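You operate a simulated robot arm through the tools that you are given. There is no shell and no other tool. Be economical: measure what you need, move in short steps, check, and stop when the job is done.

Carry out the task below with a simulated two-armed robot. There is one attempt and no reset: what you move stays moved.

JOB
Fit the thermometer on the stove and set the air till it reads GOOD.
Fine: flue lever open, thermometer in its socket; if COOL, upper slider 2, lower 1; if HOT, both 1.

The check looks at the end state, three seconds after you hand in, the way a careful person would. Anything else that was tipped, shoved, dropped, spilled or broken makes it a failure.

ROBOT AND FRAMES
Two 6-joint arms with two-finger parallel grippers on one trunk, on a base that drives. Base frame: it is fixed to the floor where the robot stands at the start and does not move with it; the origin is under the middle of the robot, x ahead of it, y to its left, z up. Lengths are in mm, angles in rad, forces in N, time in s.
The left shoulder is at the start at [78, 212, 1567], the right one opposite. With the tool pointing down near the work surface each hand reaches from about 100 to 360 mm from the robot's upright axis, wherever it stands, measured 20 degrees to its own side. Places, roughly: flue lever [800, 100, 1100]; lower air slider [400, 100, 300]; stove thermometer [2250, -250, 500]. Payload 3.43 kg a hand.
The tool frame of a hand sits at the grasp point between the pads (the TCP): z along the fingers, y along the line on which they close. The tips reach 30 mm beyond it. Largest opening 94 mm; finger width 28, thickness 10; the body of the gripper, 50 by 96 mm, starts 55 mm behind the TCP.
Orientation is told as [roll, pitch, yaw] about the base's x, y, z axes, in that order, counted from this pose: with the fingers straight down and closing along the base's y, the tool's x points along the base's -x, its y along +y and its z along -z.

CONTROLS
- The arms move only by the tool arm_command. It takes "left_deltas", "right_deltas" or both (then of equal length, played together; a hand with none holds still); each is a list of rows, each a list of 7 numbers: the shift along the base's x, y, z in mm, then the turn, a rotation vector about the base's x, y, z in rad, then the opening, from 0 (shut) to 1 (fully open). In form: [[tx, ty, tz, ax, ay, az, jaw], ...]. A call has 1 to 20 rows; each row shifts and turns the commanded pose from where the row before left it. Each row takes 0.2 s and may step no farther than 50 mm and 0.15 rad from the row before; otherwise, or with a gripper value out of range, the whole call is refused. Where a pose cannot be reached the arm comes as near as it can. A force on the tool above 40 N (or 10 N above the force at the start of the call, whichever is more), or a blocked arm, ends the call early, and 0.2 s more pass. The fingers move at their own pace (about 72 mm/s each) and stop on an object; they squeeze with about 39 N. The grip force told is the motor's: it shows also when the fingers shut on nothing. Time passes only in rows, and 0.2 s behind the last, so rows that do not move let the fingers close. The reply holds the time, the measured pose of the TCP, the force on the tool along the base axes, the opening and the grip force, in the units named above and with some noise, with the torque about the TCP (base axes, N m) and any sound that the robot's microphone picked up.
- Cameras (640 x 400 px; columns grow to the right, rows downward): "scene" is now at [97.3, -5, 1714.7]; the picture's right is [0.03, -1.00, -0.00], its down [-0.83, -0.02, -0.55] and it looks along [0.55, 0.02, -0.83] (base axes); focal length 282 px, centre (320, 200). "left" rides on the left gripper at [76, -14, -103] in its tool frame; the picture's right is [0.18, 0.98, 0.00], its down [-0.75, 0.14, -0.64] and it looks along [-0.63, 0.12, 0.77] (tool axes); focal length 243 px, centre (320, 200). "right" rides on the right gripper at [76, 14, -103] in its tool frame; the picture's right is [-0.18, 0.98, 0.00], its down [-0.75, -0.14, -0.64] and it looks along [-0.63, -0.12, 0.77] (tool axes); focal length 243 px, centre (320, 200).
- grab_frame(camera): a new picture of that camera. No time passes.
- move_column(by): slides the trunk up (or, below 0, down) by that many mm; the arms and the scene camera ride with it, the base frame stays. It gives what a move gives, with no picture.
- roll_base(legs): drives the robot by 1 to 6 legs, each [ahead, left, turn to the left] in mm, mm and rad, along the robot's own axes; the way and the turn of a leg run together, so that a leg with both is an arc; at most 1500 mm and 3.142 rad a leg. The arms and the cameras ride along, it lands a little off, and it stops where it bumps. It gives what a move gives.
- aim_head(pan, tilt): turns the head with the scene camera to pan (to the left, within 1.501 rad either way) and tilt (down, from -0.506 to 1.204), counted from straight ahead of the robot. It gives what a move gives.
- point_at(camera, pixels): for up to 12 pixels [column, row] of the newest picture of that camera ("zoom" is the newest enlarged one), the place [x, y, z] in the base frame of the surface seen there, good to about 3 mm. No time passes.
- enlarge(camera, box): a new picture of the part [left, top, right, bottom] of that camera's present view, enlarged. No time passes.
- sign_off(): hands the job in; it is judged then, once.

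Work in short steps. Measure before you move; look again where a grasp or a placing could have gone wrong, and mend it. You have 80 turns and 62 pictures in all, those below and enlarged ones among them. Open the grippers and draw the arms clear of the work before you hand the job in, unless the task says otherwise; then end with one line.

The tools are called after "Request:" as a command line: name --argument value ..., lists and objects as JSON in quotes. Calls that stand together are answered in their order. arm_command: Moves the arms, as the interface text tells. Its arguments: {"type":"object","properties":{"left_deltas":{"type":"array","items":{"type":"array","items":{"type":"number"}}},"right_deltas":{"type":"array","items":{"type":"array","items":{"type":"number"}}}},"required":[]} The other tools are called the same way: move_column (by) slides the trunk up or down; roll_base (legs) drives the base; aim_head (pan, tilt) turns the head that bears the scene camera; grab_frame (camera) takes a picture; point_at (camera, pixels) gives the place of the surface under pixels of a picture; enlarge (camera, box) takes an enlarged picture of a part of a camera's view; sign_off () hands the job in.

At the start:

```text
time: 0.0
left_ee_pos: [456.9, 263.3, 1000.5]
left_tool_rot: [0.001, -0.001, 0.0]
left_ft_force: [-0.5, -0.3, -1.1]
left_ft_torque: [0.02, -0.03, -0.02]
left_grip_width: 93.9
left_gripper_force: 0.0
right_ee_pos: [482.1, -193.7, 1000.1]
right_tool_rot: [0.002, -0.001, -0.001]
right_ft_force: [0.2, 0.2, 0.3]
right_ft_torque: [0.0, 0.01, 0.0]
right_grip_width: 94.0
right_gripper_force: 0.0
trunk travel left (down, up): [-796.0, 44.0]
robot x, y, heading: [-2.2, -0.2, 0.002]
head pan, tilt: [0.026, 0.984]
```

scene: 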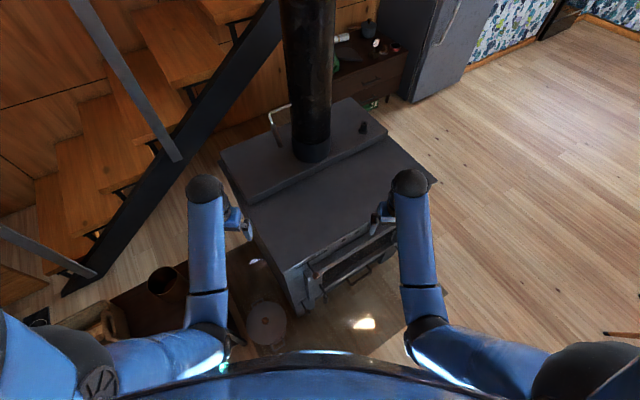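
right: 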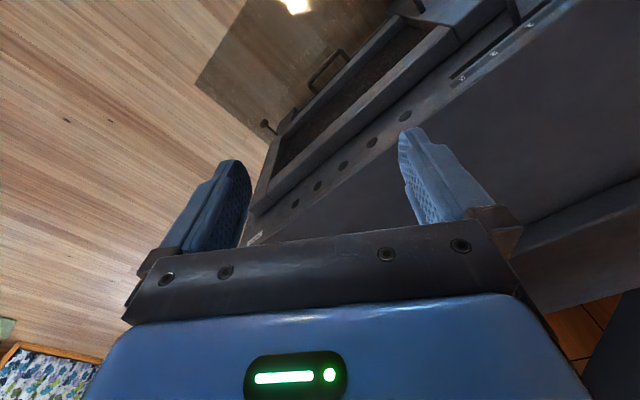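
left: 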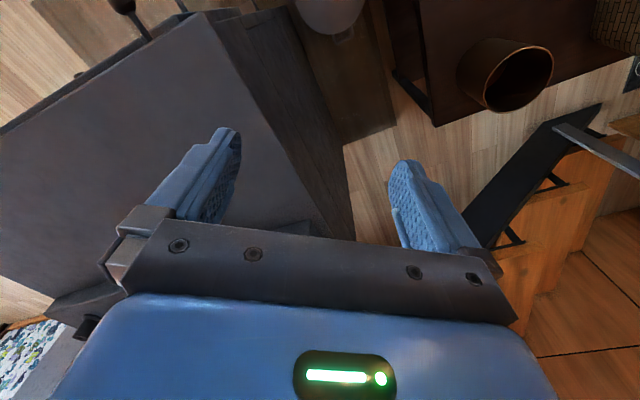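

The scene shows the stove ahead, with a lever wire near (280,120), a knob/socket near (363,127), and a shelf behind at (370,60). I enlarge those parts to see them.

Request:
enlarge --camera "scene" --box '[210, 60, 450, 210]'

Request:
enlarge --camera "scene" --box '[320, 0, 480, 100]'

Request:
enlarge --camera "scene" --box '[220, 200, 460, 350]'

Request:
point_at --camera "scene" --pixels '[[270, 115], [287, 105], [278, 140], [363, 127], [310, 150], [300, 200], [220, 158], [435, 182], [370, 42], [340, 38], [300, 295], [375, 45]]'

```text
2.67 times, centred on (330, 135) of scene
```

zoom: 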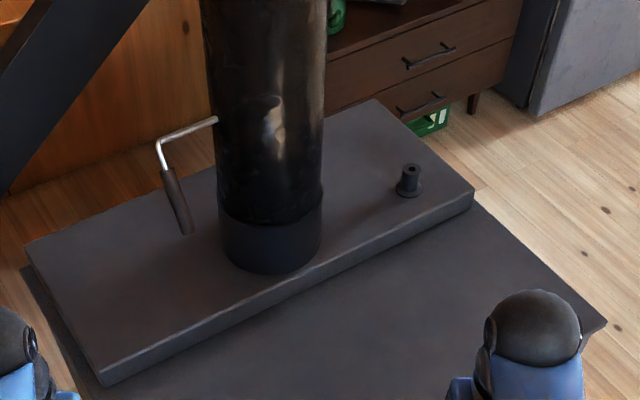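

```text
4.00 times, centred on (400, 50) of scene
```

zoom: 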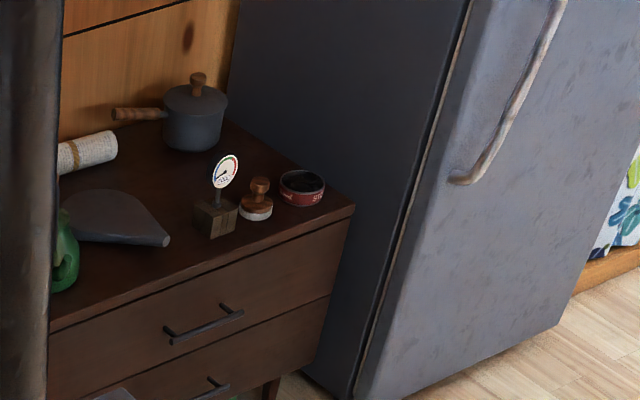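

```text
2.67 times, centred on (340, 275) of scene
```

zoom: 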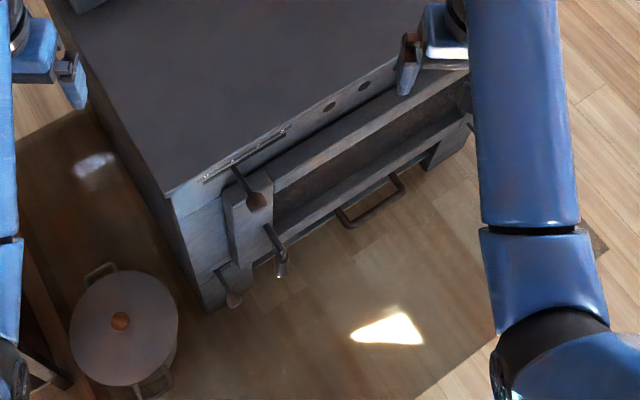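

```text
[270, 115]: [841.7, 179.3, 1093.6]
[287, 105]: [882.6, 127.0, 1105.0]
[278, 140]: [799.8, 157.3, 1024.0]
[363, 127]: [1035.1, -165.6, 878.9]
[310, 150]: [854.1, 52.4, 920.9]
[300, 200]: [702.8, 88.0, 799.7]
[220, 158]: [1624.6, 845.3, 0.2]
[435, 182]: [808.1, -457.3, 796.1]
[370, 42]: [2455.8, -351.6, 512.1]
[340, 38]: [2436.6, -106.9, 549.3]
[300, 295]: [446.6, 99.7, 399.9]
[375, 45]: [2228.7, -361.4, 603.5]
```

The thermometer stands in a wood block on the drawer unit near [2230,-361,600]; the socket is the black collar at about [1035,-166,879]. I look closer at the flue lever, the air sliders and the thermometer.

Request:
enlarge --camera "scene" --box '[255, 85, 335, 165]'

Request:
enlarge --camera "scene" --box '[270, 225, 366, 325]'

Request:
enlarge --camera "scene" --box '[360, 30, 408, 60]'

```text
5.00 times, centred on (295, 125) of scene
```

zoom: 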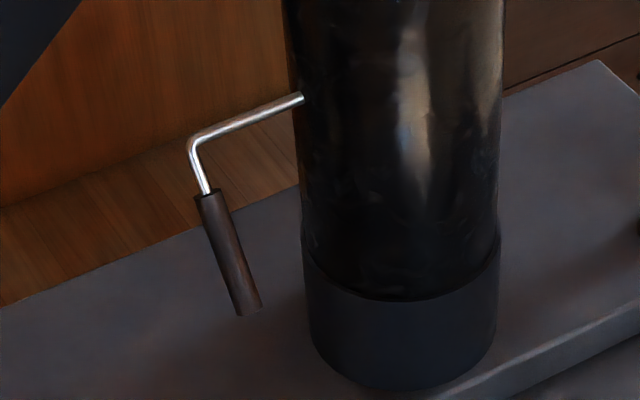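

```text
4.00 times, centred on (318, 275) of scene
```

zoom: 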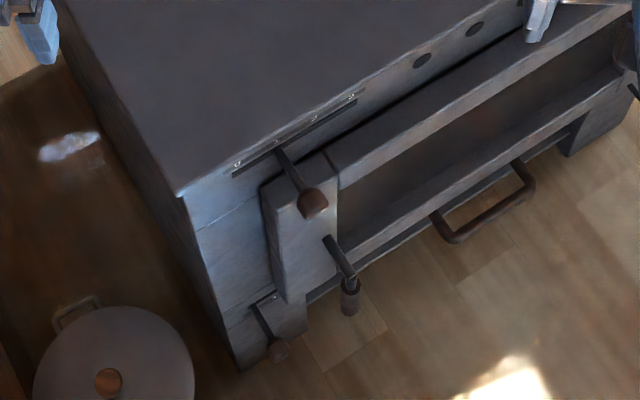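

```text
13.33 times, centred on (384, 45) of scene
```

zoom: 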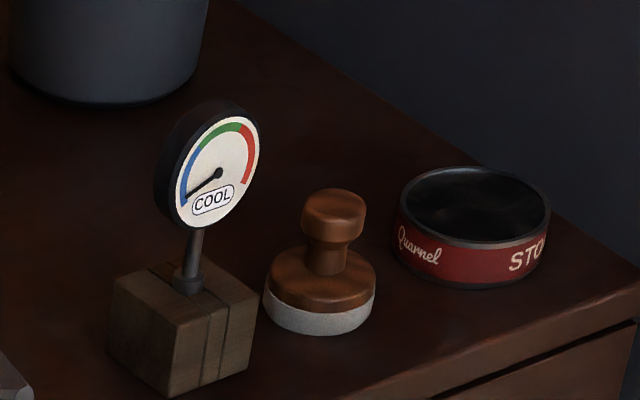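

The thermometer reads COOL in its block; the lever is an L with the grip hanging obliquely. I measure lever points precisely via a fresh zoom.

Request:
enlarge --camera "scene" --box '[255, 85, 335, 165]'

Request:
point_at --camera "zoom" --pixels '[[300, 98], [250, 120], [192, 145], [205, 188], [210, 205], [225, 245], [245, 300], [300, 150], [400, 150], [495, 150], [400, 350], [310, 320]]'

```text
5.00 times, centred on (295, 125) of scene
```

zoom: 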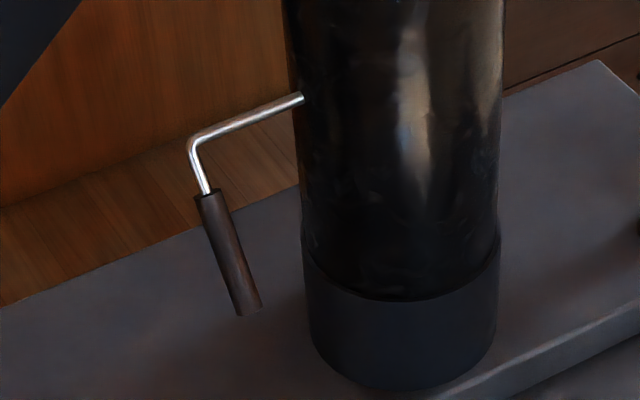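

```text
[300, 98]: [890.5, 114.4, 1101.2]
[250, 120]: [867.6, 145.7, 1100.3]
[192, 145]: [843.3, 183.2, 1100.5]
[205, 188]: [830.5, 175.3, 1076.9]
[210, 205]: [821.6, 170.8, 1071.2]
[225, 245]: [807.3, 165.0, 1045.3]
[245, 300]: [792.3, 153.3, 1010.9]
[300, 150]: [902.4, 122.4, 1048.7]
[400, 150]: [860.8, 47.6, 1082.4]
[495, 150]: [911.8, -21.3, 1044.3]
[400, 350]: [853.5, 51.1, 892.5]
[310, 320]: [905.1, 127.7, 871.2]
```

Lever axle points along (-0.56,0.83,0); the grip hangs 34° off vertical toward the stove's front. Now I survey the drive path: head panned right and less tilted.

Request:
point_at --camera "scene" --pixels '[[387, 132], [352, 98], [437, 180], [290, 265], [407, 60], [333, 75], [410, 103], [375, 105], [620, 335], [224, 165]]'

Request:
aim_head --pan -0.5 --tilt 0.6

Request:
grab_frame --camera "scene"

```text
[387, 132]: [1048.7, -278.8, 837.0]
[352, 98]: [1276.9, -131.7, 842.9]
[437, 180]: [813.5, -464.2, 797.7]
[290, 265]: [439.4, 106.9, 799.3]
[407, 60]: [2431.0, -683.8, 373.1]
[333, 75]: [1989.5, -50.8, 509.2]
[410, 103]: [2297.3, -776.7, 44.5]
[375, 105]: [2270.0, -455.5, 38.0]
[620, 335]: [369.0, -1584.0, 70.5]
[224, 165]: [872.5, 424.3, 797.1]
```

```text
time: 0.9
left_ee_pos: [456.9, 265.7, 1000.2]
left_tool_rot: [0.001, 0.001, 0.0]
left_ft_force: [-0.7, 0.3, 0.8]
left_ft_torque: [-0.02, 0.01, 0.02]
left_grip_width: 94.2
left_gripper_force: 0.1
right_ee_pos: [484.0, -191.4, 1000.7]
right_tool_rot: [0.0, 0.0, 0.0]
right_ft_force: [-1.0, 0.2, 0.6]
right_ft_torque: [-0.01, 0.01, -0.02]
right_grip_width: 93.9
right_gripper_force: 0.1
trunk travel left (down, up): [-796.0, 44.0]
robot x, y, heading: [-1.8, 3.6, 0.0]
head pan, tilt: [-0.499, 0.6]
```

```text
51 pictures are left
```

scene: 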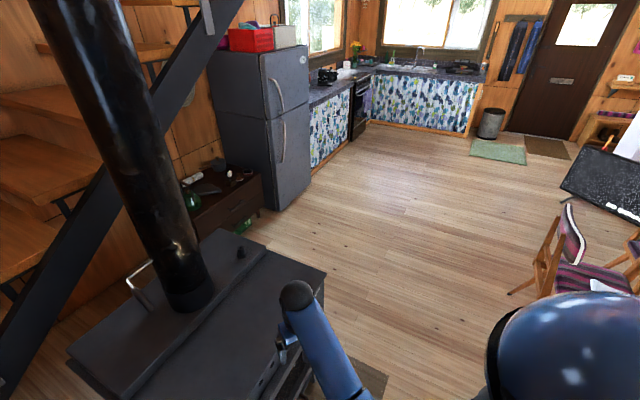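

The floor right of the stove is free up to the drawer unit. I measure the drawer unit and fridge in this view.

Request:
enlarge --camera "scene" --box '[160, 130, 320, 230]'

Request:
point_at --camera "scene" --pixels '[[261, 177], [195, 214], [230, 168], [236, 175], [263, 205], [275, 208], [311, 190], [205, 168], [551, 215], [241, 250]]'

```text
4.00 times, centred on (240, 180) of scene
```

zoom: 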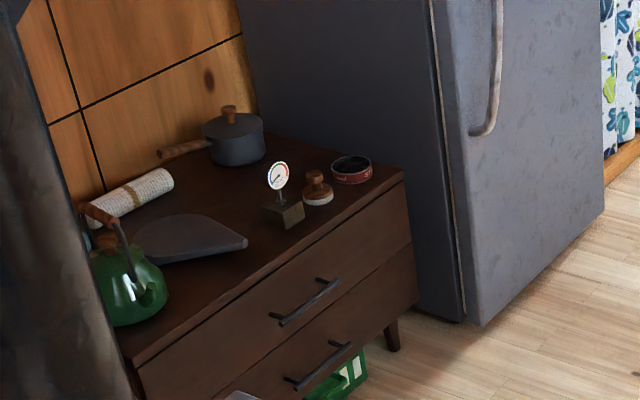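

```text
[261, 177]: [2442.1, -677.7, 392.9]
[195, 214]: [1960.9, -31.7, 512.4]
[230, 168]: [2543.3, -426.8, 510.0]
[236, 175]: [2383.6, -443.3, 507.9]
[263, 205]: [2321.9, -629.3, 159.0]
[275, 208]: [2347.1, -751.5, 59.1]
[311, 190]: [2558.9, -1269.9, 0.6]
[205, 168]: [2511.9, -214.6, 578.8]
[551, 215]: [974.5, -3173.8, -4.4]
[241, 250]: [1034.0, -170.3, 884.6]
```

Request:
point_at --camera "zoom" --pixels '[[278, 175], [281, 200], [285, 212], [265, 208], [402, 172], [137, 360], [272, 135], [316, 180], [350, 165], [247, 243], [320, 195], [464, 318]]'

```text
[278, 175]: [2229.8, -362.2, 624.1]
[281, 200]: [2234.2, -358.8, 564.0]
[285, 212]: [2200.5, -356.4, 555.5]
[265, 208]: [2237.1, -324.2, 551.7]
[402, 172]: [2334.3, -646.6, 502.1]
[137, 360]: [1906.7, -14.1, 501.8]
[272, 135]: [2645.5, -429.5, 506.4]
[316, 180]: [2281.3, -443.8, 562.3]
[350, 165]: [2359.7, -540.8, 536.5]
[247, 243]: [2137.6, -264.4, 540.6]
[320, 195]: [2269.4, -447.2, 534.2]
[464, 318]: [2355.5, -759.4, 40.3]
```

Thermometer at about (2235,-359), 79 mm behind the drawer unit's front edge, which lies at yaw ≈0.594 like the stove. I drive around the stove's right side and stop short of the unit, facing it.

Request:
roll_base --legs '[[0, -1000, 0], [1100, 0, 0], [0, 0, 0.594], [530, 87, 0]]'

Request:
aim_head --pan -0.1 --tilt 0.9

Request:
grab_frame --camera "scene"

```text
time: 5.2
left_ee_pos: [456.7, -600.8, 997.4]
left_tool_rot: [-0.008, 0.002, -0.011]
left_ft_force: [-0.1, 0.5, -0.6]
left_ft_torque: [-0.04, 0.0, -0.02]
left_grip_width: 93.9
left_gripper_force: 0.1
right_ee_pos: [476.4, -1059.3, 1000.8]
right_tool_rot: [-0.009, -0.001, -0.013]
right_ft_force: [-1.0, 1.6, -0.2]
right_ft_torque: [-0.04, 0.01, 0.01]
right_grip_width: 93.7
right_gripper_force: 0.0
trunk travel left (down, up): [-796.0, 44.0]
robot x, y, heading: [-6.6, -866.5, -0.014]
head pan, tilt: [-0.499, 0.6]
stopped in leg 1: the robot was blocked; the commanded pose is now the measured one
```

```text
time: 6.1
left_ee_pos: [457.6, -610.4, 999.1]
left_tool_rot: [0.0, 0.001, -0.012]
left_ft_force: [0.9, 0.4, -0.4]
left_ft_torque: [0.01, 0.01, 0.04]
left_grip_width: 93.8
left_gripper_force: 0.2
right_ee_pos: [476.7, -1067.4, 999.2]
right_tool_rot: [0.0, 0.0, -0.011]
right_ft_force: [-0.9, -0.6, 0.7]
right_ft_torque: [0.03, 0.0, 0.0]
right_grip_width: 94.0
right_gripper_force: 0.0
trunk travel left (down, up): [-796.0, 44.0]
robot x, y, heading: [-4.7, -871.7, -0.016]
head pan, tilt: [-0.099, 0.901]
```

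```text
49 pictures are left
```

scene: 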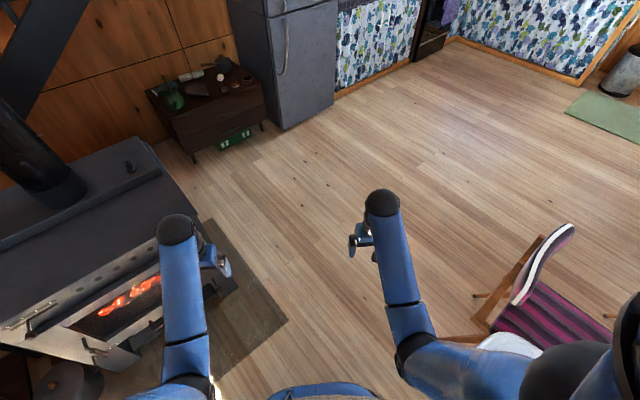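

The robot was blocked at y≈-870 by something to the right, a chair at (550,300). I measure it and look right before going on.

Request:
point_at --camera "scene" --pixels '[[445, 337], [480, 295], [520, 295], [570, 235], [530, 250], [510, 340], [600, 330]]'

Request:
aim_head --pan -1.4 --tilt 0.9

Request:
grab_frame --camera "scene"

```text
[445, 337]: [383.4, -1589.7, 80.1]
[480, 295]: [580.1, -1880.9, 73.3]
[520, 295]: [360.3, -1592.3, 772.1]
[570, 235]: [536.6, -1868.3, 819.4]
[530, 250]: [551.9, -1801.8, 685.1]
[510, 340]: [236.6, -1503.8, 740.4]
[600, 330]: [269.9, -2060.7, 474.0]
```

```text
time: 7.6
left_ee_pos: [456.9, -610.3, 999.7]
left_tool_rot: [-0.001, 0.0, -0.012]
left_ft_force: [-0.1, 0.4, 0.7]
left_ft_torque: [-0.03, 0.01, 0.0]
left_grip_width: 94.2
left_gripper_force: 0.1
right_ee_pos: [475.3, -1065.4, 999.2]
right_tool_rot: [-0.001, 0.0, -0.011]
right_ft_force: [0.2, 0.0, 0.3]
right_ft_torque: [0.02, 0.04, 0.0]
right_grip_width: 93.9
right_gripper_force: 0.0
trunk travel left (down, up): [-796.0, 44.0]
robot x, y, heading: [-6.0, -867.7, -0.013]
head pan, tilt: [-1.4, 0.901]
```

```text
48 pictures are left
```

scene: 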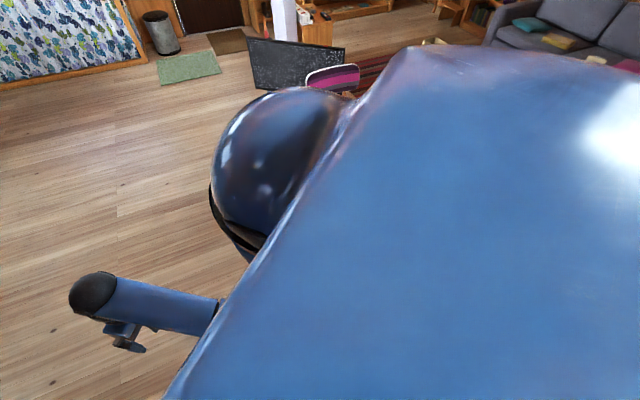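

The chair foot still measures as before (369,-1584 → 383,-1590), so nothing moved. I continue straight ahead at y≈-870, then turn and approach the drawer unit.

Request:
roll_base --legs '[[1100, 0, 0], [0, 0, 0.607], [480, -13, 0]]'

Request:
aim_head --pan -0.1 --tilt 0.9

Request:
grab_frame --camera "scene"

```text
time: 17.3
left_ee_pos: [1715.2, -140.9, 999.5]
left_tool_rot: [-0.002, -0.002, 0.606]
left_ft_force: [-0.4, 0.8, 1.0]
left_ft_torque: [-0.04, -0.01, 0.01]
left_grip_width: 94.0
left_gripper_force: 0.1
right_ee_pos: [1994.9, -499.7, 1000.6]
right_tool_rot: [-0.003, -0.002, 0.605]
right_ft_force: [-0.2, -0.3, 0.6]
right_ft_torque: [0.03, -0.01, 0.01]
right_grip_width: 93.8
right_gripper_force: 0.0
trunk travel left (down, up): [-796.0, 44.0]
robot x, y, heading: [1489.5, -620.4, 0.605]
head pan, tilt: [-1.4, 0.901]
```

```text
time: 18.8
left_ee_pos: [1717.4, -138.6, 999.6]
left_tool_rot: [-0.002, -0.001, 0.604]
left_ft_force: [0.6, -0.5, -0.7]
left_ft_torque: [-0.02, -0.01, 0.01]
left_grip_width: 93.9
left_gripper_force: 0.0
right_ee_pos: [1996.3, -498.6, 999.3]
right_tool_rot: [-0.003, 0.002, 0.604]
right_ft_force: [1.0, 0.9, 0.2]
right_ft_torque: [-0.01, -0.01, 0.03]
right_grip_width: 94.1
right_gripper_force: 0.0
trunk travel left (down, up): [-796.0, 44.0]
robot x, y, heading: [1492.0, -618.1, 0.607]
head pan, tilt: [-0.099, 0.901]
```

```text
47 pictures are left
```

scene: 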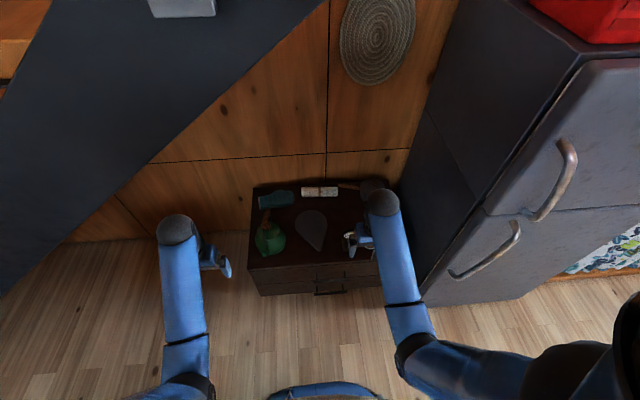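

The unit is ahead; the stair stringer is on the left and the fridge on the right. I measure the stringer, fridge edges and thermometer from here.

Request:
point_at --camera "scene" --pixels '[[190, 90], [150, 165], [330, 5], [420, 305], [480, 210], [425, 120], [250, 275], [380, 275], [270, 238], [355, 240], [310, 230], [100, 150]]'

Request:
enlarge --camera "scene" --box '[240, 175, 400, 300]'

```text
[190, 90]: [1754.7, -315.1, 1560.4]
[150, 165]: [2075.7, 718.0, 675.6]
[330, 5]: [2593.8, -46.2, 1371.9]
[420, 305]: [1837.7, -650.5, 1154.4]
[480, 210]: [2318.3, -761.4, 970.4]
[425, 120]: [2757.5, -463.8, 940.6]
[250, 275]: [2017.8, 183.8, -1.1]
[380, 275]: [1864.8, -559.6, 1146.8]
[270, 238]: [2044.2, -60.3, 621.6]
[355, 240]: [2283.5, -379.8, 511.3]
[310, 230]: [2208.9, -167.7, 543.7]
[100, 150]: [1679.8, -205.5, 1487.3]
```

```text
3.20 times, centred on (320, 238) of scene
```

zoom: 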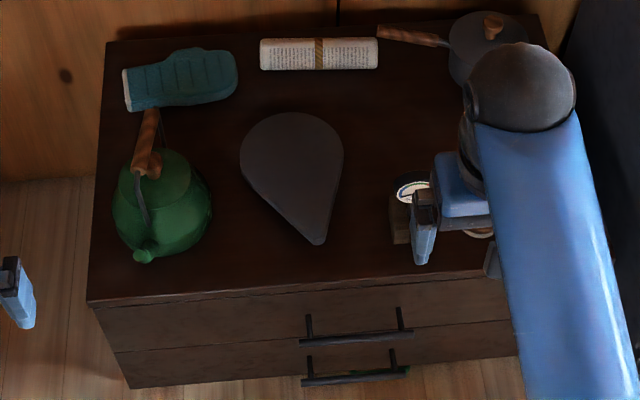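

The dark stringer passes near me at about z 1490–1560, roughly 390 mm ahead. I measure its lower edge and my own elbows before moving.

Request:
point_at --camera "scene" --pixels '[[300, 15], [250, 65], [200, 112], [150, 158], [100, 195], [50, 240], [10, 280], [175, 228], [385, 200], [180, 290], [150, 20], [20, 100]]'

Request:
aim_head --pan 0.3 --tilt 0.2

Request:
grab_frame --camera "scene"

```text
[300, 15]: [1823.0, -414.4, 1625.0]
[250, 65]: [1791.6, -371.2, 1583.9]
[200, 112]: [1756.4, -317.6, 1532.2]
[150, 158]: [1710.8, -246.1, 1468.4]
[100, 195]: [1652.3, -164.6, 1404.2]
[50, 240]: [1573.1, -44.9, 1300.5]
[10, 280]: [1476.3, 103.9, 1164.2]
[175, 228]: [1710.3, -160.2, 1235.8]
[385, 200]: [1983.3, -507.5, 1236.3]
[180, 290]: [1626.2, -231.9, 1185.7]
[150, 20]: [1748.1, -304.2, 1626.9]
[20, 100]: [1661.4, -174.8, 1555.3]
```

```text
time: 19.8
left_ee_pos: [1716.7, -139.5, 998.5]
left_tool_rot: [-0.002, 0.0, 0.605]
left_ft_force: [0.6, 0.9, -1.0]
left_ft_torque: [0.03, 0.02, -0.02]
left_grip_width: 94.2
left_gripper_force: 0.1
right_ee_pos: [1995.9, -498.9, 999.5]
right_tool_rot: [-0.001, 0.0, 0.606]
right_ft_force: [0.7, -0.6, -0.4]
right_ft_torque: [-0.02, 0.02, -0.02]
right_grip_width: 94.1
right_gripper_force: 0.1
trunk travel left (down, up): [-796.0, 44.0]
robot x, y, heading: [1492.2, -619.8, 0.606]
head pan, tilt: [0.3, 0.201]
```

```text
45 pictures are left
```

scene: 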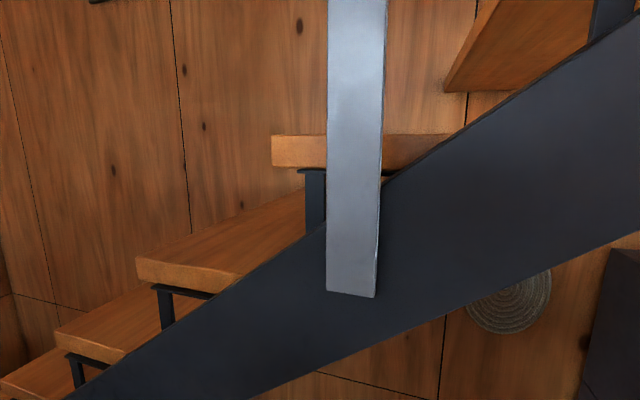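

The stringer's lower edge sits at z≈1610−0.73·left in a plane 390 mm ahead, so I must duck under it: lower the trunk 400 mm here (hands are still 200 mm short of the unit), then pull the left hand back.

Request:
move_column --by -380

Request:
arm_command --left_deltas '[[-33, -23, 25, 0, 0, 0, 1], [-33, -23, 25, 0, 0, 0, 1], [-33, -23, 25, 0, 0, 0, 1], [-33, -23, 25, 0, 0, 0, 1]]' --right_deltas '[[0, 0, 40, 0, 0, 0, 1], [0, 0, 40, 0, 0, 0, 1], [0, 0, 40, 0, 0, 0, 1], [0, 0, 40, 0, 0, 0, 1]]'

Request:
aim_head --pan -0.1 --tilt 0.7

Request:
grab_frame --camera "scene"

```text
time: 23.5
left_ee_pos: [1716.6, -139.9, 618.4]
left_tool_rot: [-0.003, -0.001, 0.607]
left_ft_force: [0.9, 0.4, 0.7]
left_ft_torque: [0.0, 0.01, -0.02]
left_grip_width: 94.0
left_gripper_force: 0.2
right_ee_pos: [1996.8, -498.4, 620.1]
right_tool_rot: [-0.001, 0.001, 0.605]
right_ft_force: [0.6, -0.2, 0.3]
right_ft_torque: [-0.01, -0.02, 0.01]
right_grip_width: 94.0
right_gripper_force: 0.1
trunk travel left (down, up): [-416.0, 424.0]
robot x, y, heading: [1495.7, -620.8, 0.603]
head pan, tilt: [0.3, 0.201]
```

```text
time: 24.5
left_ee_pos: [1583.0, -234.4, 628.7]
left_tool_rot: [-0.001, -0.005, 0.605]
left_ft_force: [1.1, -0.1, -0.9]
left_ft_torque: [-0.02, 0.01, 0.02]
left_grip_width: 93.8
left_gripper_force: 0.0
left hand out of reach, approached as far as the arm can: row 1, 2, 3, 4
right_ee_pos: [2029.4, -471.2, 648.4]
right_tool_rot: [-0.001, -0.004, 0.605]
right_ft_force: [-0.4, 0.1, 0.7]
right_ft_torque: [-0.02, 0.03, -0.03]
right_grip_width: 93.9
right_gripper_force: 0.1
right hand out of reach, approached as far as the arm can: row 1, 2, 3, 4
trunk travel left (down, up): [-416.0, 424.0]
robot x, y, heading: [1488.1, -618.5, 0.608]
head pan, tilt: [0.3, 0.201]
```

```text
time: 25.4
left_ee_pos: [1583.3, -234.2, 626.6]
left_tool_rot: [0.0, -0.005, 0.605]
left_ft_force: [0.5, -0.6, -0.3]
left_ft_torque: [0.02, -0.01, 0.0]
left_grip_width: 94.0
left_gripper_force: 0.1
right_ee_pos: [2031.1, -470.5, 647.2]
right_tool_rot: [-0.001, -0.004, 0.607]
right_ft_force: [0.6, 0.3, -0.4]
right_ft_torque: [0.0, 0.0, -0.01]
right_grip_width: 94.3
right_gripper_force: 0.1
trunk travel left (down, up): [-416.0, 424.0]
robot x, y, heading: [1490.4, -619.9, 0.605]
head pan, tilt: [-0.099, 0.7]
```

```text
44 pictures are left
```

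scene: 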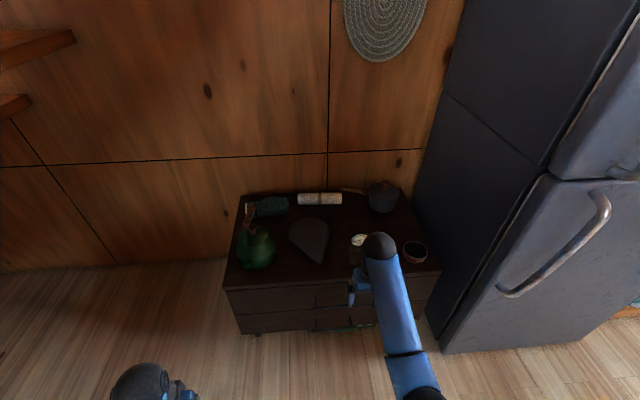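

The arms can't rise more here, so I use the trunk for height: raise 90 mm (head stays under the stringer), then advance 180 mm and look with the right wrist camera.

Request:
move_column --by 100

Request:
roll_base --legs '[[150, -20, 0]]'

Request:
grab_frame --camera "right"

Request:
grab_frame --camera "scene"

```text
time: 26.8
left_ee_pos: [1583.5, -234.2, 728.0]
left_tool_rot: [-0.001, -0.001, 0.606]
left_ft_force: [0.0, -0.1, -0.2]
left_ft_torque: [0.02, 0.03, -0.01]
left_grip_width: 94.0
left_gripper_force: 0.1
right_ee_pos: [2029.9, -471.2, 747.3]
right_tool_rot: [-0.001, -0.004, 0.605]
right_ft_force: [0.4, 0.1, -0.7]
right_ft_torque: [0.02, 0.05, -0.01]
right_grip_width: 94.1
right_gripper_force: 0.1
trunk travel left (down, up): [-516.0, 324.0]
robot x, y, heading: [1490.5, -620.5, 0.608]
head pan, tilt: [-0.099, 0.7]
```

```text
time: 28.1
left_ee_pos: [1718.1, -165.0, 727.9]
left_tool_rot: [-0.002, -0.004, 0.604]
left_ft_force: [0.4, -0.2, 0.1]
left_ft_torque: [-0.02, 0.03, 0.02]
left_grip_width: 94.1
left_gripper_force: 0.1
right_ee_pos: [2164.6, -402.9, 748.4]
right_tool_rot: [-0.001, -0.003, 0.604]
right_ft_force: [-0.7, 0.2, -0.4]
right_ft_torque: [-0.01, 0.04, -0.05]
right_grip_width: 94.1
right_gripper_force: 0.0
trunk travel left (down, up): [-516.0, 324.0]
robot x, y, heading: [1628.7, -549.0, 0.604]
head pan, tilt: [-0.099, 0.7]
```

```text
43 pictures are left
```

right: 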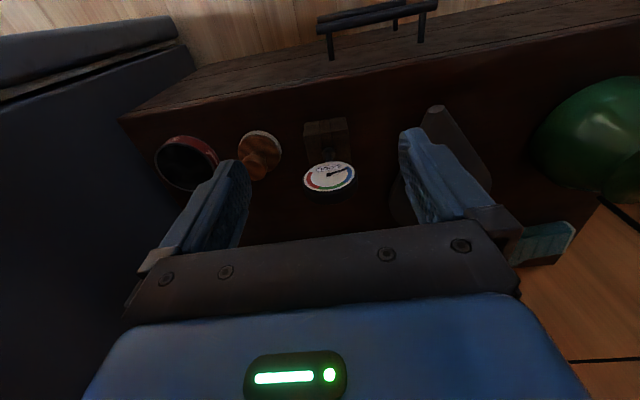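

```text
42 pictures are left
```

scene: 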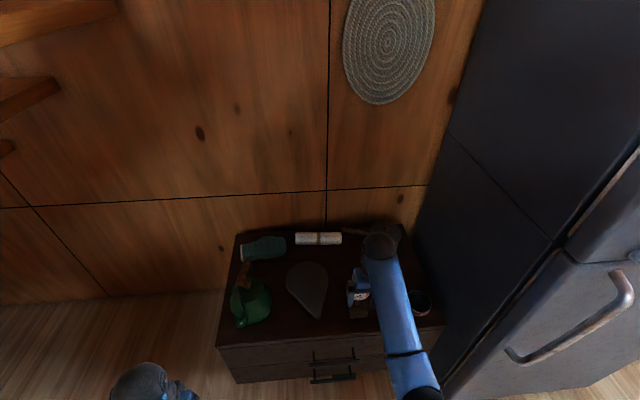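

The dial shows at (330,178) in the wrist view, nearly between the fingers. I measure dial rim, block and stem.

Request:
enlarge --camera "right" --box '[270, 100, 390, 220]'

Request:
point_at --camera "right" --pixels '[[330, 178], [307, 181], [352, 174], [328, 193], [330, 165], [318, 135], [340, 135], [308, 122], [345, 118], [262, 150], [330, 200]]'

```text
3.33 times, centred on (330, 160) of right
```

zoom: 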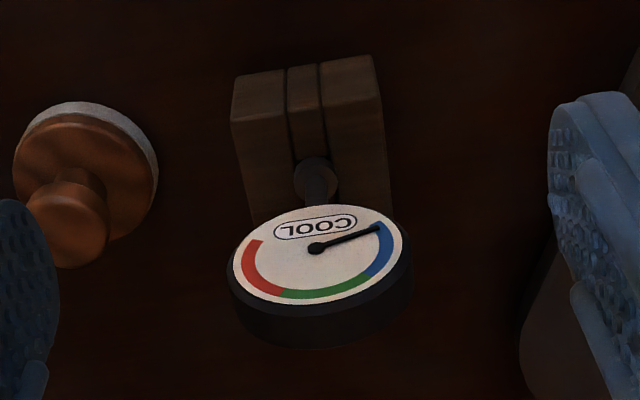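

```text
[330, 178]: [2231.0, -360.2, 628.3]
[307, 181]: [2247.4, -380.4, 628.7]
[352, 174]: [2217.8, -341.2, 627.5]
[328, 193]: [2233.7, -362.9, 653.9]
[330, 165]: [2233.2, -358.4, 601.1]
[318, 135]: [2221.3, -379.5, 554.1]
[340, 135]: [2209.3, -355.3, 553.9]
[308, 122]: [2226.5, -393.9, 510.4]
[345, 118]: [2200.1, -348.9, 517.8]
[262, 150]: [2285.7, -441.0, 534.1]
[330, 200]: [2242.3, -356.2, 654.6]
```

Dial: centre of face (2231,-360,628), radius ≈27, face tangent at yaw ≈0.62, body ~16 mm thick behind. I will grip it by the rim from above; first drive 86 mm ahead so the TCP is over (2237,-355) with tips 60 mm above the dial.

Request:
roll_base --legs '[[86, -1, 0.01]]'

Request:
grab_frame --camera "right"

```text
time: 29.2
left_ee_pos: [1785.0, -117.2, 728.6]
left_tool_rot: [0.0, -0.006, 0.616]
left_ft_force: [0.2, 0.6, 0.0]
left_ft_torque: [-0.01, 0.0, 0.02]
left_grip_width: 94.1
left_gripper_force: 0.1
right_ee_pos: [2233.3, -350.7, 747.6]
right_tool_rot: [-0.002, -0.002, 0.614]
right_ft_force: [0.1, 0.2, 0.1]
right_ft_torque: [-0.02, 0.04, -0.01]
right_grip_width: 93.9
right_gripper_force: 0.0
trunk travel left (down, up): [-516.0, 324.0]
robot x, y, heading: [1695.0, -499.3, 0.61]
head pan, tilt: [-0.099, 0.7]
```

```text
40 pictures are left
```

right: 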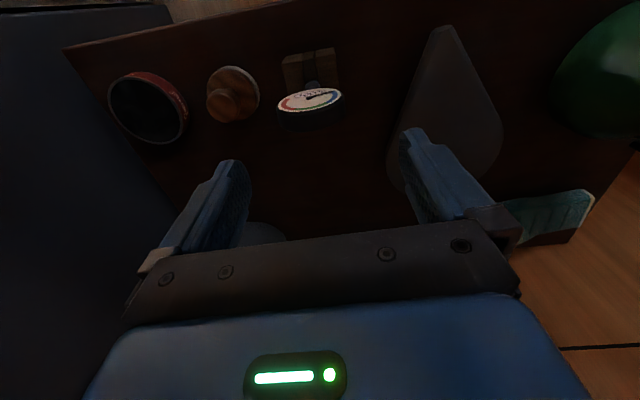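

TCP is (2233,-351); the dial axis is about (2237,-355). I nudge the arm 5 mm and check that small commands work, then lower with the trunk.

Request:
arm_command --right_deltas '[[4, -4, 0, 0, 0, 0, 1]]'

Request:
move_column --by -70

Request:
grab_frame --camera "right"

```text
time: 29.6
left_ee_pos: [1783.2, -118.2, 727.9]
left_tool_rot: [0.0, -0.005, 0.617]
left_ft_force: [-1.0, 0.7, 0.1]
left_ft_torque: [-0.01, -0.03, -0.03]
left_grip_width: 94.0
left_gripper_force: 0.1
right_ee_pos: [2237.2, -356.2, 748.8]
right_tool_rot: [-0.002, -0.006, 0.615]
right_ft_force: [-0.3, 0.8, 0.3]
right_ft_torque: [0.0, -0.02, -0.03]
right_grip_width: 94.1
right_gripper_force: 0.0
trunk travel left (down, up): [-516.0, 324.0]
robot x, y, heading: [1695.6, -500.4, 0.613]
head pan, tilt: [-0.099, 0.7]
```

```text
time: 30.7
left_ee_pos: [1785.6, -117.5, 657.6]
left_tool_rot: [0.0, -0.003, 0.614]
left_ft_force: [0.9, -0.7, 0.0]
left_ft_torque: [-0.01, -0.01, 0.04]
left_grip_width: 93.9
left_gripper_force: 0.1
right_ee_pos: [2236.2, -355.6, 678.2]
right_tool_rot: [-0.002, -0.003, 0.615]
right_ft_force: [-0.3, -0.6, -0.2]
right_ft_torque: [-0.04, 0.0, 0.06]
right_grip_width: 94.2
right_gripper_force: 0.1
trunk travel left (down, up): [-446.0, 394.0]
robot x, y, heading: [1695.7, -503.4, 0.613]
head pan, tilt: [-0.099, 0.7]
```

```text
39 pictures are left
```

right: 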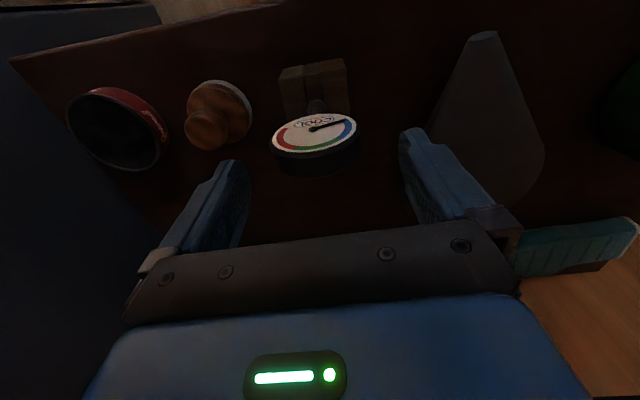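

The dial (315,140) sits between the fingers. I lower another 48 mm and close slowly.

Request:
move_column --by -48

Request:
grab_frame --camera "right"

```text
time: 31.6
left_ee_pos: [1785.6, -115.8, 608.8]
left_tool_rot: [-0.001, -0.004, 0.614]
left_ft_force: [0.5, 0.1, -1.0]
left_ft_torque: [0.01, 0.02, 0.02]
left_grip_width: 94.4
left_gripper_force: 0.1
right_ee_pos: [2236.5, -355.8, 628.9]
right_tool_rot: [-0.002, -0.003, 0.616]
right_ft_force: [-0.8, -0.5, -0.4]
right_ft_torque: [-0.01, -0.03, 0.01]
right_grip_width: 93.9
right_gripper_force: 0.1
trunk travel left (down, up): [-398.0, 442.0]
robot x, y, heading: [1695.3, -503.8, 0.614]
head pan, tilt: [-0.099, 0.7]
```

```text
38 pictures are left
```

right: 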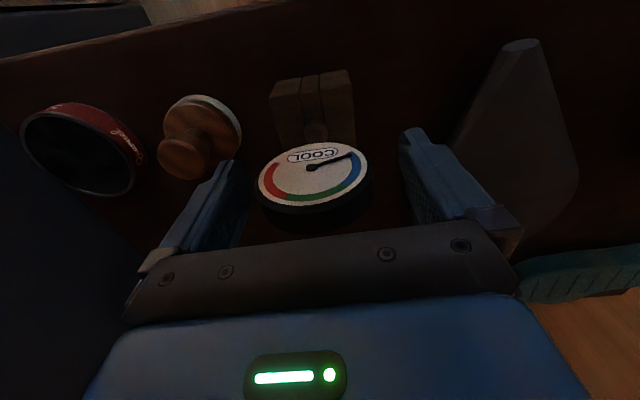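

Dial seems slightly toward the left finger; I measure its rim extents.

Request:
point_at --camera "right" --pixels '[[261, 188], [365, 170], [310, 208], [315, 147], [316, 132], [238, 190], [408, 165]]'

```text
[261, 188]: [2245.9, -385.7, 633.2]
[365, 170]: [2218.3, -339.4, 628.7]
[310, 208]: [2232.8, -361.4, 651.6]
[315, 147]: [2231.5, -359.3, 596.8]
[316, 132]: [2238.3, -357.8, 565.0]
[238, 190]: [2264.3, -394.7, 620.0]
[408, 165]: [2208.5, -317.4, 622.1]
```

The dial centre is 3 mm toward the right finger side; I nudge by (1.7,-2.4) and close the gripper.

Request:
arm_command --right_deltas '[[1.7, -2.4, 0, 0, 0, 0, 1], [0, 0, 0, 0, 0, 0, 0.7], [0, 0, 0, 0, 0, 0, 0.5], [0, 0, 0, 0, 0, 0, 0.3], [0, 0, 0, 0, 0, 0, 0.3], [0, 0, 0, 0, 0, 0, 0.3]]'

Request:
grab_frame --camera "right"

```text
time: 33.0
left_ee_pos: [1783.8, -116.6, 610.1]
left_tool_rot: [-0.001, -0.004, 0.614]
left_ft_force: [0.4, 0.6, -0.9]
left_ft_torque: [0.01, -0.01, 0.0]
left_grip_width: 94.1
left_gripper_force: 0.1
right_ee_pos: [2238.6, -356.5, 630.2]
right_tool_rot: [-0.002, -0.003, 0.615]
right_ft_force: [0.1, 0.1, 2.3]
right_ft_torque: [0.09, 0.01, 0.01]
right_grip_width: 62.6
right_gripper_force: 38.8
trunk travel left (down, up): [-398.0, 442.0]
robot x, y, heading: [1697.5, -500.8, 0.612]
head pan, tilt: [-0.099, 0.7]
```

```text
37 pictures are left
```

right: 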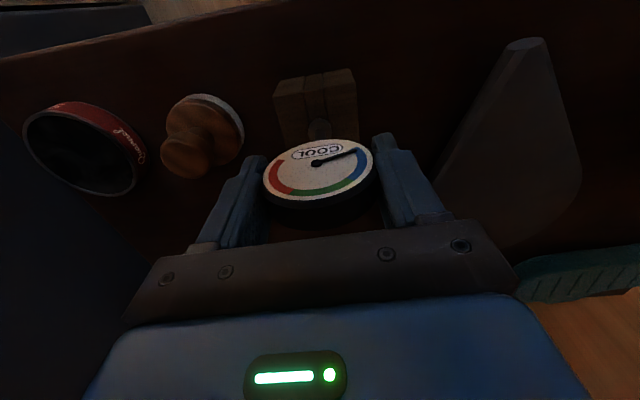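

Gripped at 62.6 mm with 39 N. I lift 60 mm with the trunk and check whether the block stays.

Request:
move_column --by 60

Request:
grab_frame --camera "right"

```text
time: 34.0
left_ee_pos: [1785.8, -116.6, 668.7]
left_tool_rot: [0.0, -0.004, 0.616]
left_ft_force: [0.2, -0.2, -0.7]
left_ft_torque: [0.03, 0.01, 0.01]
left_grip_width: 93.9
left_gripper_force: 0.0
right_ee_pos: [2238.7, -355.9, 688.3]
right_tool_rot: [-0.001, -0.002, 0.615]
right_ft_force: [0.2, -0.3, -0.1]
right_ft_torque: [-0.03, 0.01, 0.02]
right_grip_width: 62.6
right_gripper_force: 39.0
trunk travel left (down, up): [-458.0, 382.0]
robot x, y, heading: [1698.3, -505.4, 0.612]
head pan, tilt: [-0.099, 0.7]
```

```text
36 pictures are left
```

right: 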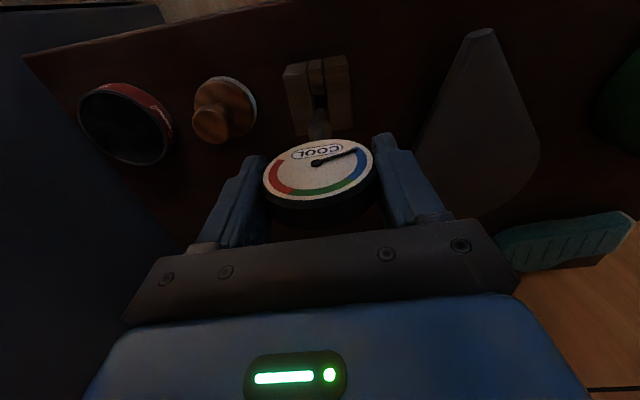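

The block stays; the thermometer is free. I raise 50 mm more, back out 450 mm from under the stairs.

Request:
move_column --by 50

Request:
roll_base --legs '[[-450, 0, 0]]'

Request:
grab_frame --camera "scene"

Request:
grab_frame --camera "right"

```text
time: 34.9
left_ee_pos: [1784.0, -116.8, 719.7]
left_tool_rot: [-0.001, -0.002, 0.614]
left_ft_force: [-0.1, 0.1, -0.7]
left_ft_torque: [0.0, 0.01, -0.01]
left_grip_width: 94.0
left_gripper_force: 0.0
right_ee_pos: [2239.4, -356.5, 738.5]
right_tool_rot: [-0.001, -0.002, 0.613]
right_ft_force: [0.0, -0.4, -1.0]
right_ft_torque: [0.04, 0.01, 0.02]
right_grip_width: 62.4
right_gripper_force: 38.6
trunk travel left (down, up): [-508.0, 332.0]
robot x, y, heading: [1699.4, -498.5, 0.608]
head pan, tilt: [-0.099, 0.7]
```

```text
time: 37.7
left_ee_pos: [1409.8, -380.3, 719.2]
left_tool_rot: [0.0, -0.004, 0.623]
left_ft_force: [-0.5, 0.9, -0.1]
left_ft_torque: [-0.01, 0.0, -0.01]
left_grip_width: 94.0
left_gripper_force: 0.0
right_ee_pos: [1867.7, -616.0, 738.9]
right_tool_rot: [0.0, -0.001, 0.622]
right_ft_force: [0.5, -0.3, -1.4]
right_ft_torque: [0.0, 0.01, 0.0]
right_grip_width: 62.4
right_gripper_force: 38.6
trunk travel left (down, up): [-508.0, 332.0]
robot x, y, heading: [1325.8, -767.0, 0.621]
head pan, tilt: [-0.099, 0.7]
```

```text
35 pictures are left
```

scene: 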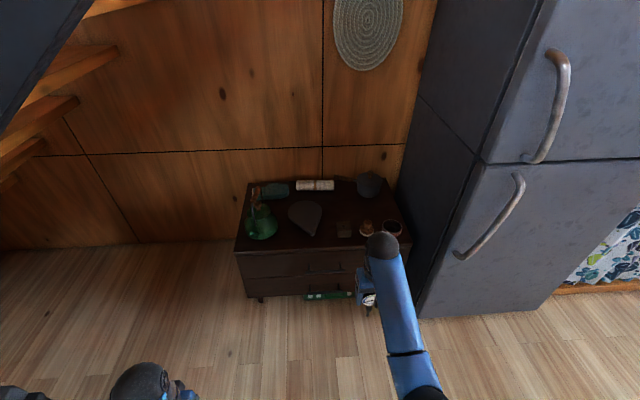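

```text
34 pictures are left
```

right: 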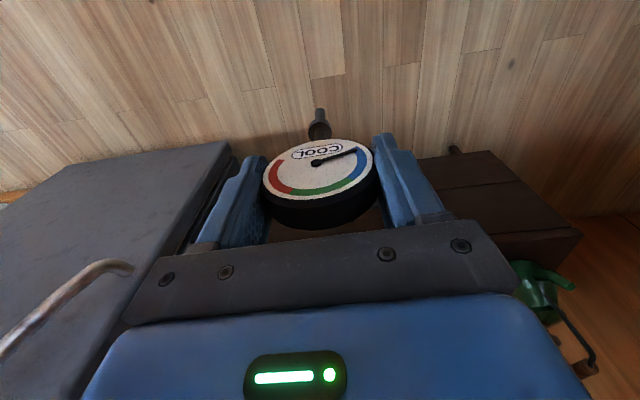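

All other items stand; the stem shows a collar at (319,128) and a probe tip at (318,112). I measure these against the TCP.

Request:
enlarge --camera "right" --box '[280, 90, 360, 150]'

Request:
point_at --camera "right" --pixels '[[319, 128], [318, 119], [318, 112], [317, 109], [320, 134], [319, 163]]'

```text
6.67 times, centred on (320, 120) of right
```

zoom: 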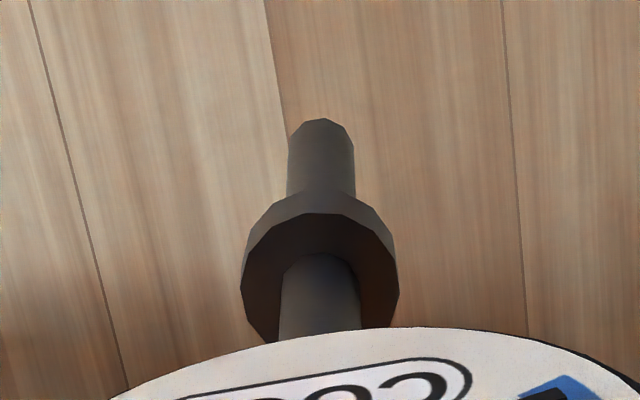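

```text
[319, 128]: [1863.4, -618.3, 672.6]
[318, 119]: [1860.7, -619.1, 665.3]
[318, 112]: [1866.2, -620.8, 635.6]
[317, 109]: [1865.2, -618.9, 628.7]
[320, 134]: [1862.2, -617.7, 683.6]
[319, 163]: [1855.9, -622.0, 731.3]
```

Stem axis lies under the TCP within ~2 mm; collar underside ≈75 mm and probe tip ≈112 mm below the TCP. I'll approach the socket from the stove's right side, so I test turning the right tool −1.54 rad here, so that the dial will face the stove's front.

Request:
arm_command --right_deltas '[[0, 0, 0, 0, 0, -0.14, 0.3], [0, 0, 0, 0, 0, -0.14, 0.3], [0, 0, 0, 0, 0, -0.14, 0.3], [0, 0, 0, 0, 0, -0.14, 0.3], [0, 0, 0, 0, 0, -0.14, 0.3], [0, 0, 0, 0, 0, -0.14, 0.3], [0, 0, 0, 0, 0, -0.14, 0.3], [0, 0, 0, 0, 0, -0.14, 0.3], [0, 0, 0, 0, 0, -0.14, 0.3], [0, 0, 0, 0, 0, -0.14, 0.3], [0, 0, 0, 0, 0, -0.14, 0.3]]'

```text
time: 40.1
left_ee_pos: [1410.5, -379.8, 719.5]
left_tool_rot: [0.0, -0.004, 0.623]
left_ft_force: [0.2, -0.6, -0.6]
left_ft_torque: [-0.02, 0.0, 0.0]
left_grip_width: 94.0
left_gripper_force: 0.1
right_ee_pos: [1867.2, -615.5, 738.6]
right_tool_rot: [0.0, -0.002, -0.919]
right_ft_force: [-0.6, -0.1, -1.2]
right_ft_torque: [0.03, -0.02, -0.01]
right_grip_width: 62.7
right_gripper_force: 38.6
trunk travel left (down, up): [-508.0, 332.0]
robot x, y, heading: [1324.3, -763.0, 0.623]
head pan, tilt: [-0.099, 0.7]
```

The rotation works. I raise the trunk 290 mm, turn left to heading 2.165 and move beside the stove, stopping 60 mm short of the socket.

Request:
move_column --by 290

Request:
roll_base --legs '[[0, 0, 1.542], [66, 99, 0]]'

Request:
aim_head --pan -0.2 --tilt 0.9

Request:
grab_frame --camera "scene"

Request:
grab_frame --camera "right"

```text
time: 43.0
left_ee_pos: [1408.9, -379.7, 1009.5]
left_tool_rot: [0.0, -0.004, 0.623]
left_ft_force: [-0.2, -0.5, -0.8]
left_ft_torque: [0.01, 0.0, -0.01]
left_grip_width: 93.9
left_gripper_force: 0.1
right_ee_pos: [1867.7, -615.8, 1028.2]
right_tool_rot: [0.001, -0.003, -0.916]
right_ft_force: [-0.2, 0.0, -1.0]
right_ft_torque: [-0.02, 0.0, -0.01]
right_grip_width: 62.4
right_gripper_force: 38.4
trunk travel left (down, up): [-798.0, 42.0]
robot x, y, heading: [1323.3, -766.8, 0.623]
head pan, tilt: [-0.099, 0.7]
```

```text
time: 48.0
left_ee_pos: [825.9, -676.1, 1011.1]
left_tool_rot: [0.002, -0.006, 2.179]
left_ft_force: [0.5, 0.2, 0.4]
left_ft_torque: [0.02, 0.03, -0.01]
left_grip_width: 93.9
left_gripper_force: 0.0
right_ee_pos: [1069.3, -223.8, 1029.6]
right_tool_rot: [0.001, 0.001, 0.637]
right_ft_force: [-0.1, -0.3, -0.1]
right_ft_torque: [-0.04, 0.03, 0.0]
right_grip_width: 62.5
right_gripper_force: 38.9
trunk travel left (down, up): [-798.0, 42.0]
robot x, y, heading: [1204.7, -770.7, 2.178]
head pan, tilt: [-0.099, 0.7]
```

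```text
time: 48.7
left_ee_pos: [823.6, -675.3, 1009.5]
left_tool_rot: [0.001, -0.003, 2.179]
left_ft_force: [-0.4, 0.9, -0.5]
left_ft_torque: [-0.02, 0.0, 0.02]
left_grip_width: 94.2
left_gripper_force: 0.0
right_ee_pos: [1067.1, -225.7, 1029.5]
right_tool_rot: [0.0, -0.006, 0.637]
right_ft_force: [-0.2, 0.1, 0.2]
right_ft_torque: [0.03, -0.02, -0.02]
right_grip_width: 62.5
right_gripper_force: 39.1
trunk travel left (down, up): [-798.0, 42.0]
robot x, y, heading: [1207.0, -769.6, 2.178]
head pan, tilt: [-0.201, 0.901]
```

```text
32 pictures are left
```

scene: 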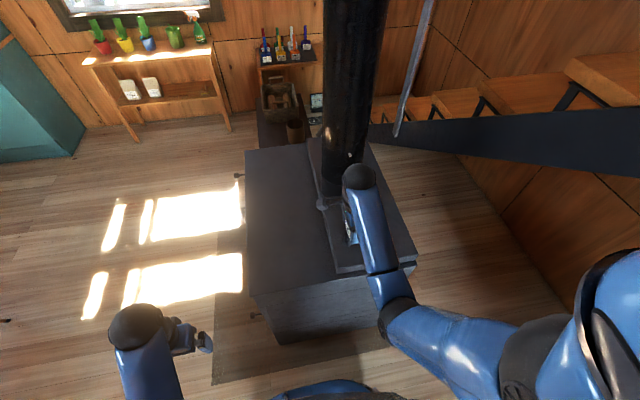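

```text
31 pictures are left
```

right: 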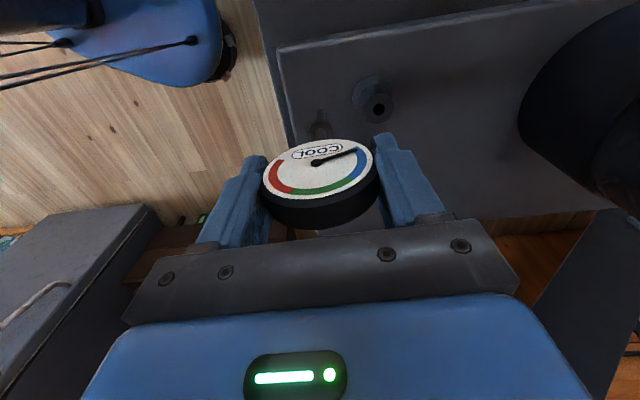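

The socket is seen in the wrist view at (378,100). I enlarge and measure its rim and hole.

Request:
enlarge --camera "right" --box '[300, 60, 420, 140]'

```text
5.00 times, centred on (360, 100) of right
```

zoom: 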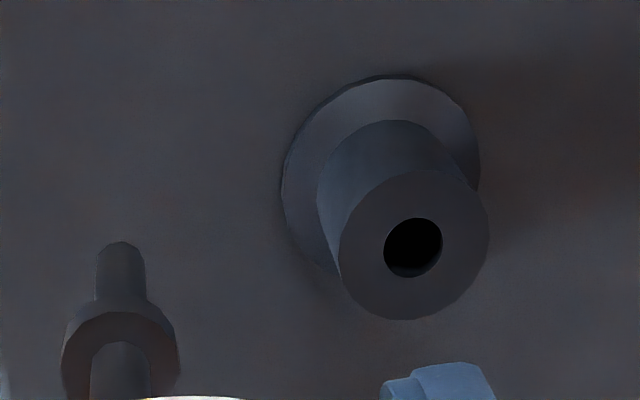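

I measure the socket's top ring at four opposite points and the probe.

Request:
point_at --camera "zoom" --pixels '[[360, 245], [468, 247], [415, 190], [412, 300], [120, 252], [121, 285], [104, 275], [140, 275], [120, 320], [118, 370], [380, 100], [413, 260]]'

```text
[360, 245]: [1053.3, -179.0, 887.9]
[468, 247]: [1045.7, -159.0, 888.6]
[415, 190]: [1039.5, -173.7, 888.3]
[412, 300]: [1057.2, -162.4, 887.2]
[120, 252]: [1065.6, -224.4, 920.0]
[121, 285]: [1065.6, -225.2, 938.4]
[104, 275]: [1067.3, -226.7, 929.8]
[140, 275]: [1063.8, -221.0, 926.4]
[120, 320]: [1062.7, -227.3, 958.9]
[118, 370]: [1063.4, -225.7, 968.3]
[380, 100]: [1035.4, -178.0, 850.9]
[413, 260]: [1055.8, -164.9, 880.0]
```

Socket hole centre ≈(1049,-168.5), top z 888; probe axis ≈(1069,-222), tip z ≈919. I drive 55 ahead and 14 right, then fine-tune with the arm.

Request:
roll_base --legs '[[55, -14, -0.02]]'

Request:
enlarge --camera "right" --box '[260, 60, 380, 140]'

```text
time: 49.7
left_ee_pos: [805.7, -625.3, 1010.8]
left_tool_rot: [-0.005, -0.01, 2.157]
left_ft_force: [2.0, -0.9, 0.0]
left_ft_torque: [0.07, -0.01, -0.01]
left_grip_width: 94.2
left_gripper_force: 0.0
right_ee_pos: [1059.1, -178.3, 1032.9]
right_tool_rot: [0.01, -0.006, 0.619]
right_ft_force: [0.3, -0.7, -0.5]
right_ft_torque: [0.06, 0.03, -0.01]
right_grip_width: 62.2
right_gripper_force: 38.6
trunk travel left (down, up): [-798.0, 42.0]
robot x, y, heading: [1186.1, -718.8, 2.158]
head pan, tilt: [-0.201, 0.901]
```

```text
5.00 times, centred on (320, 100) of right
```

zoom: 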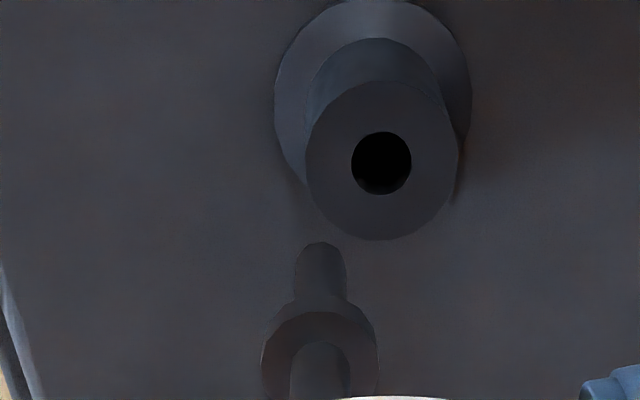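

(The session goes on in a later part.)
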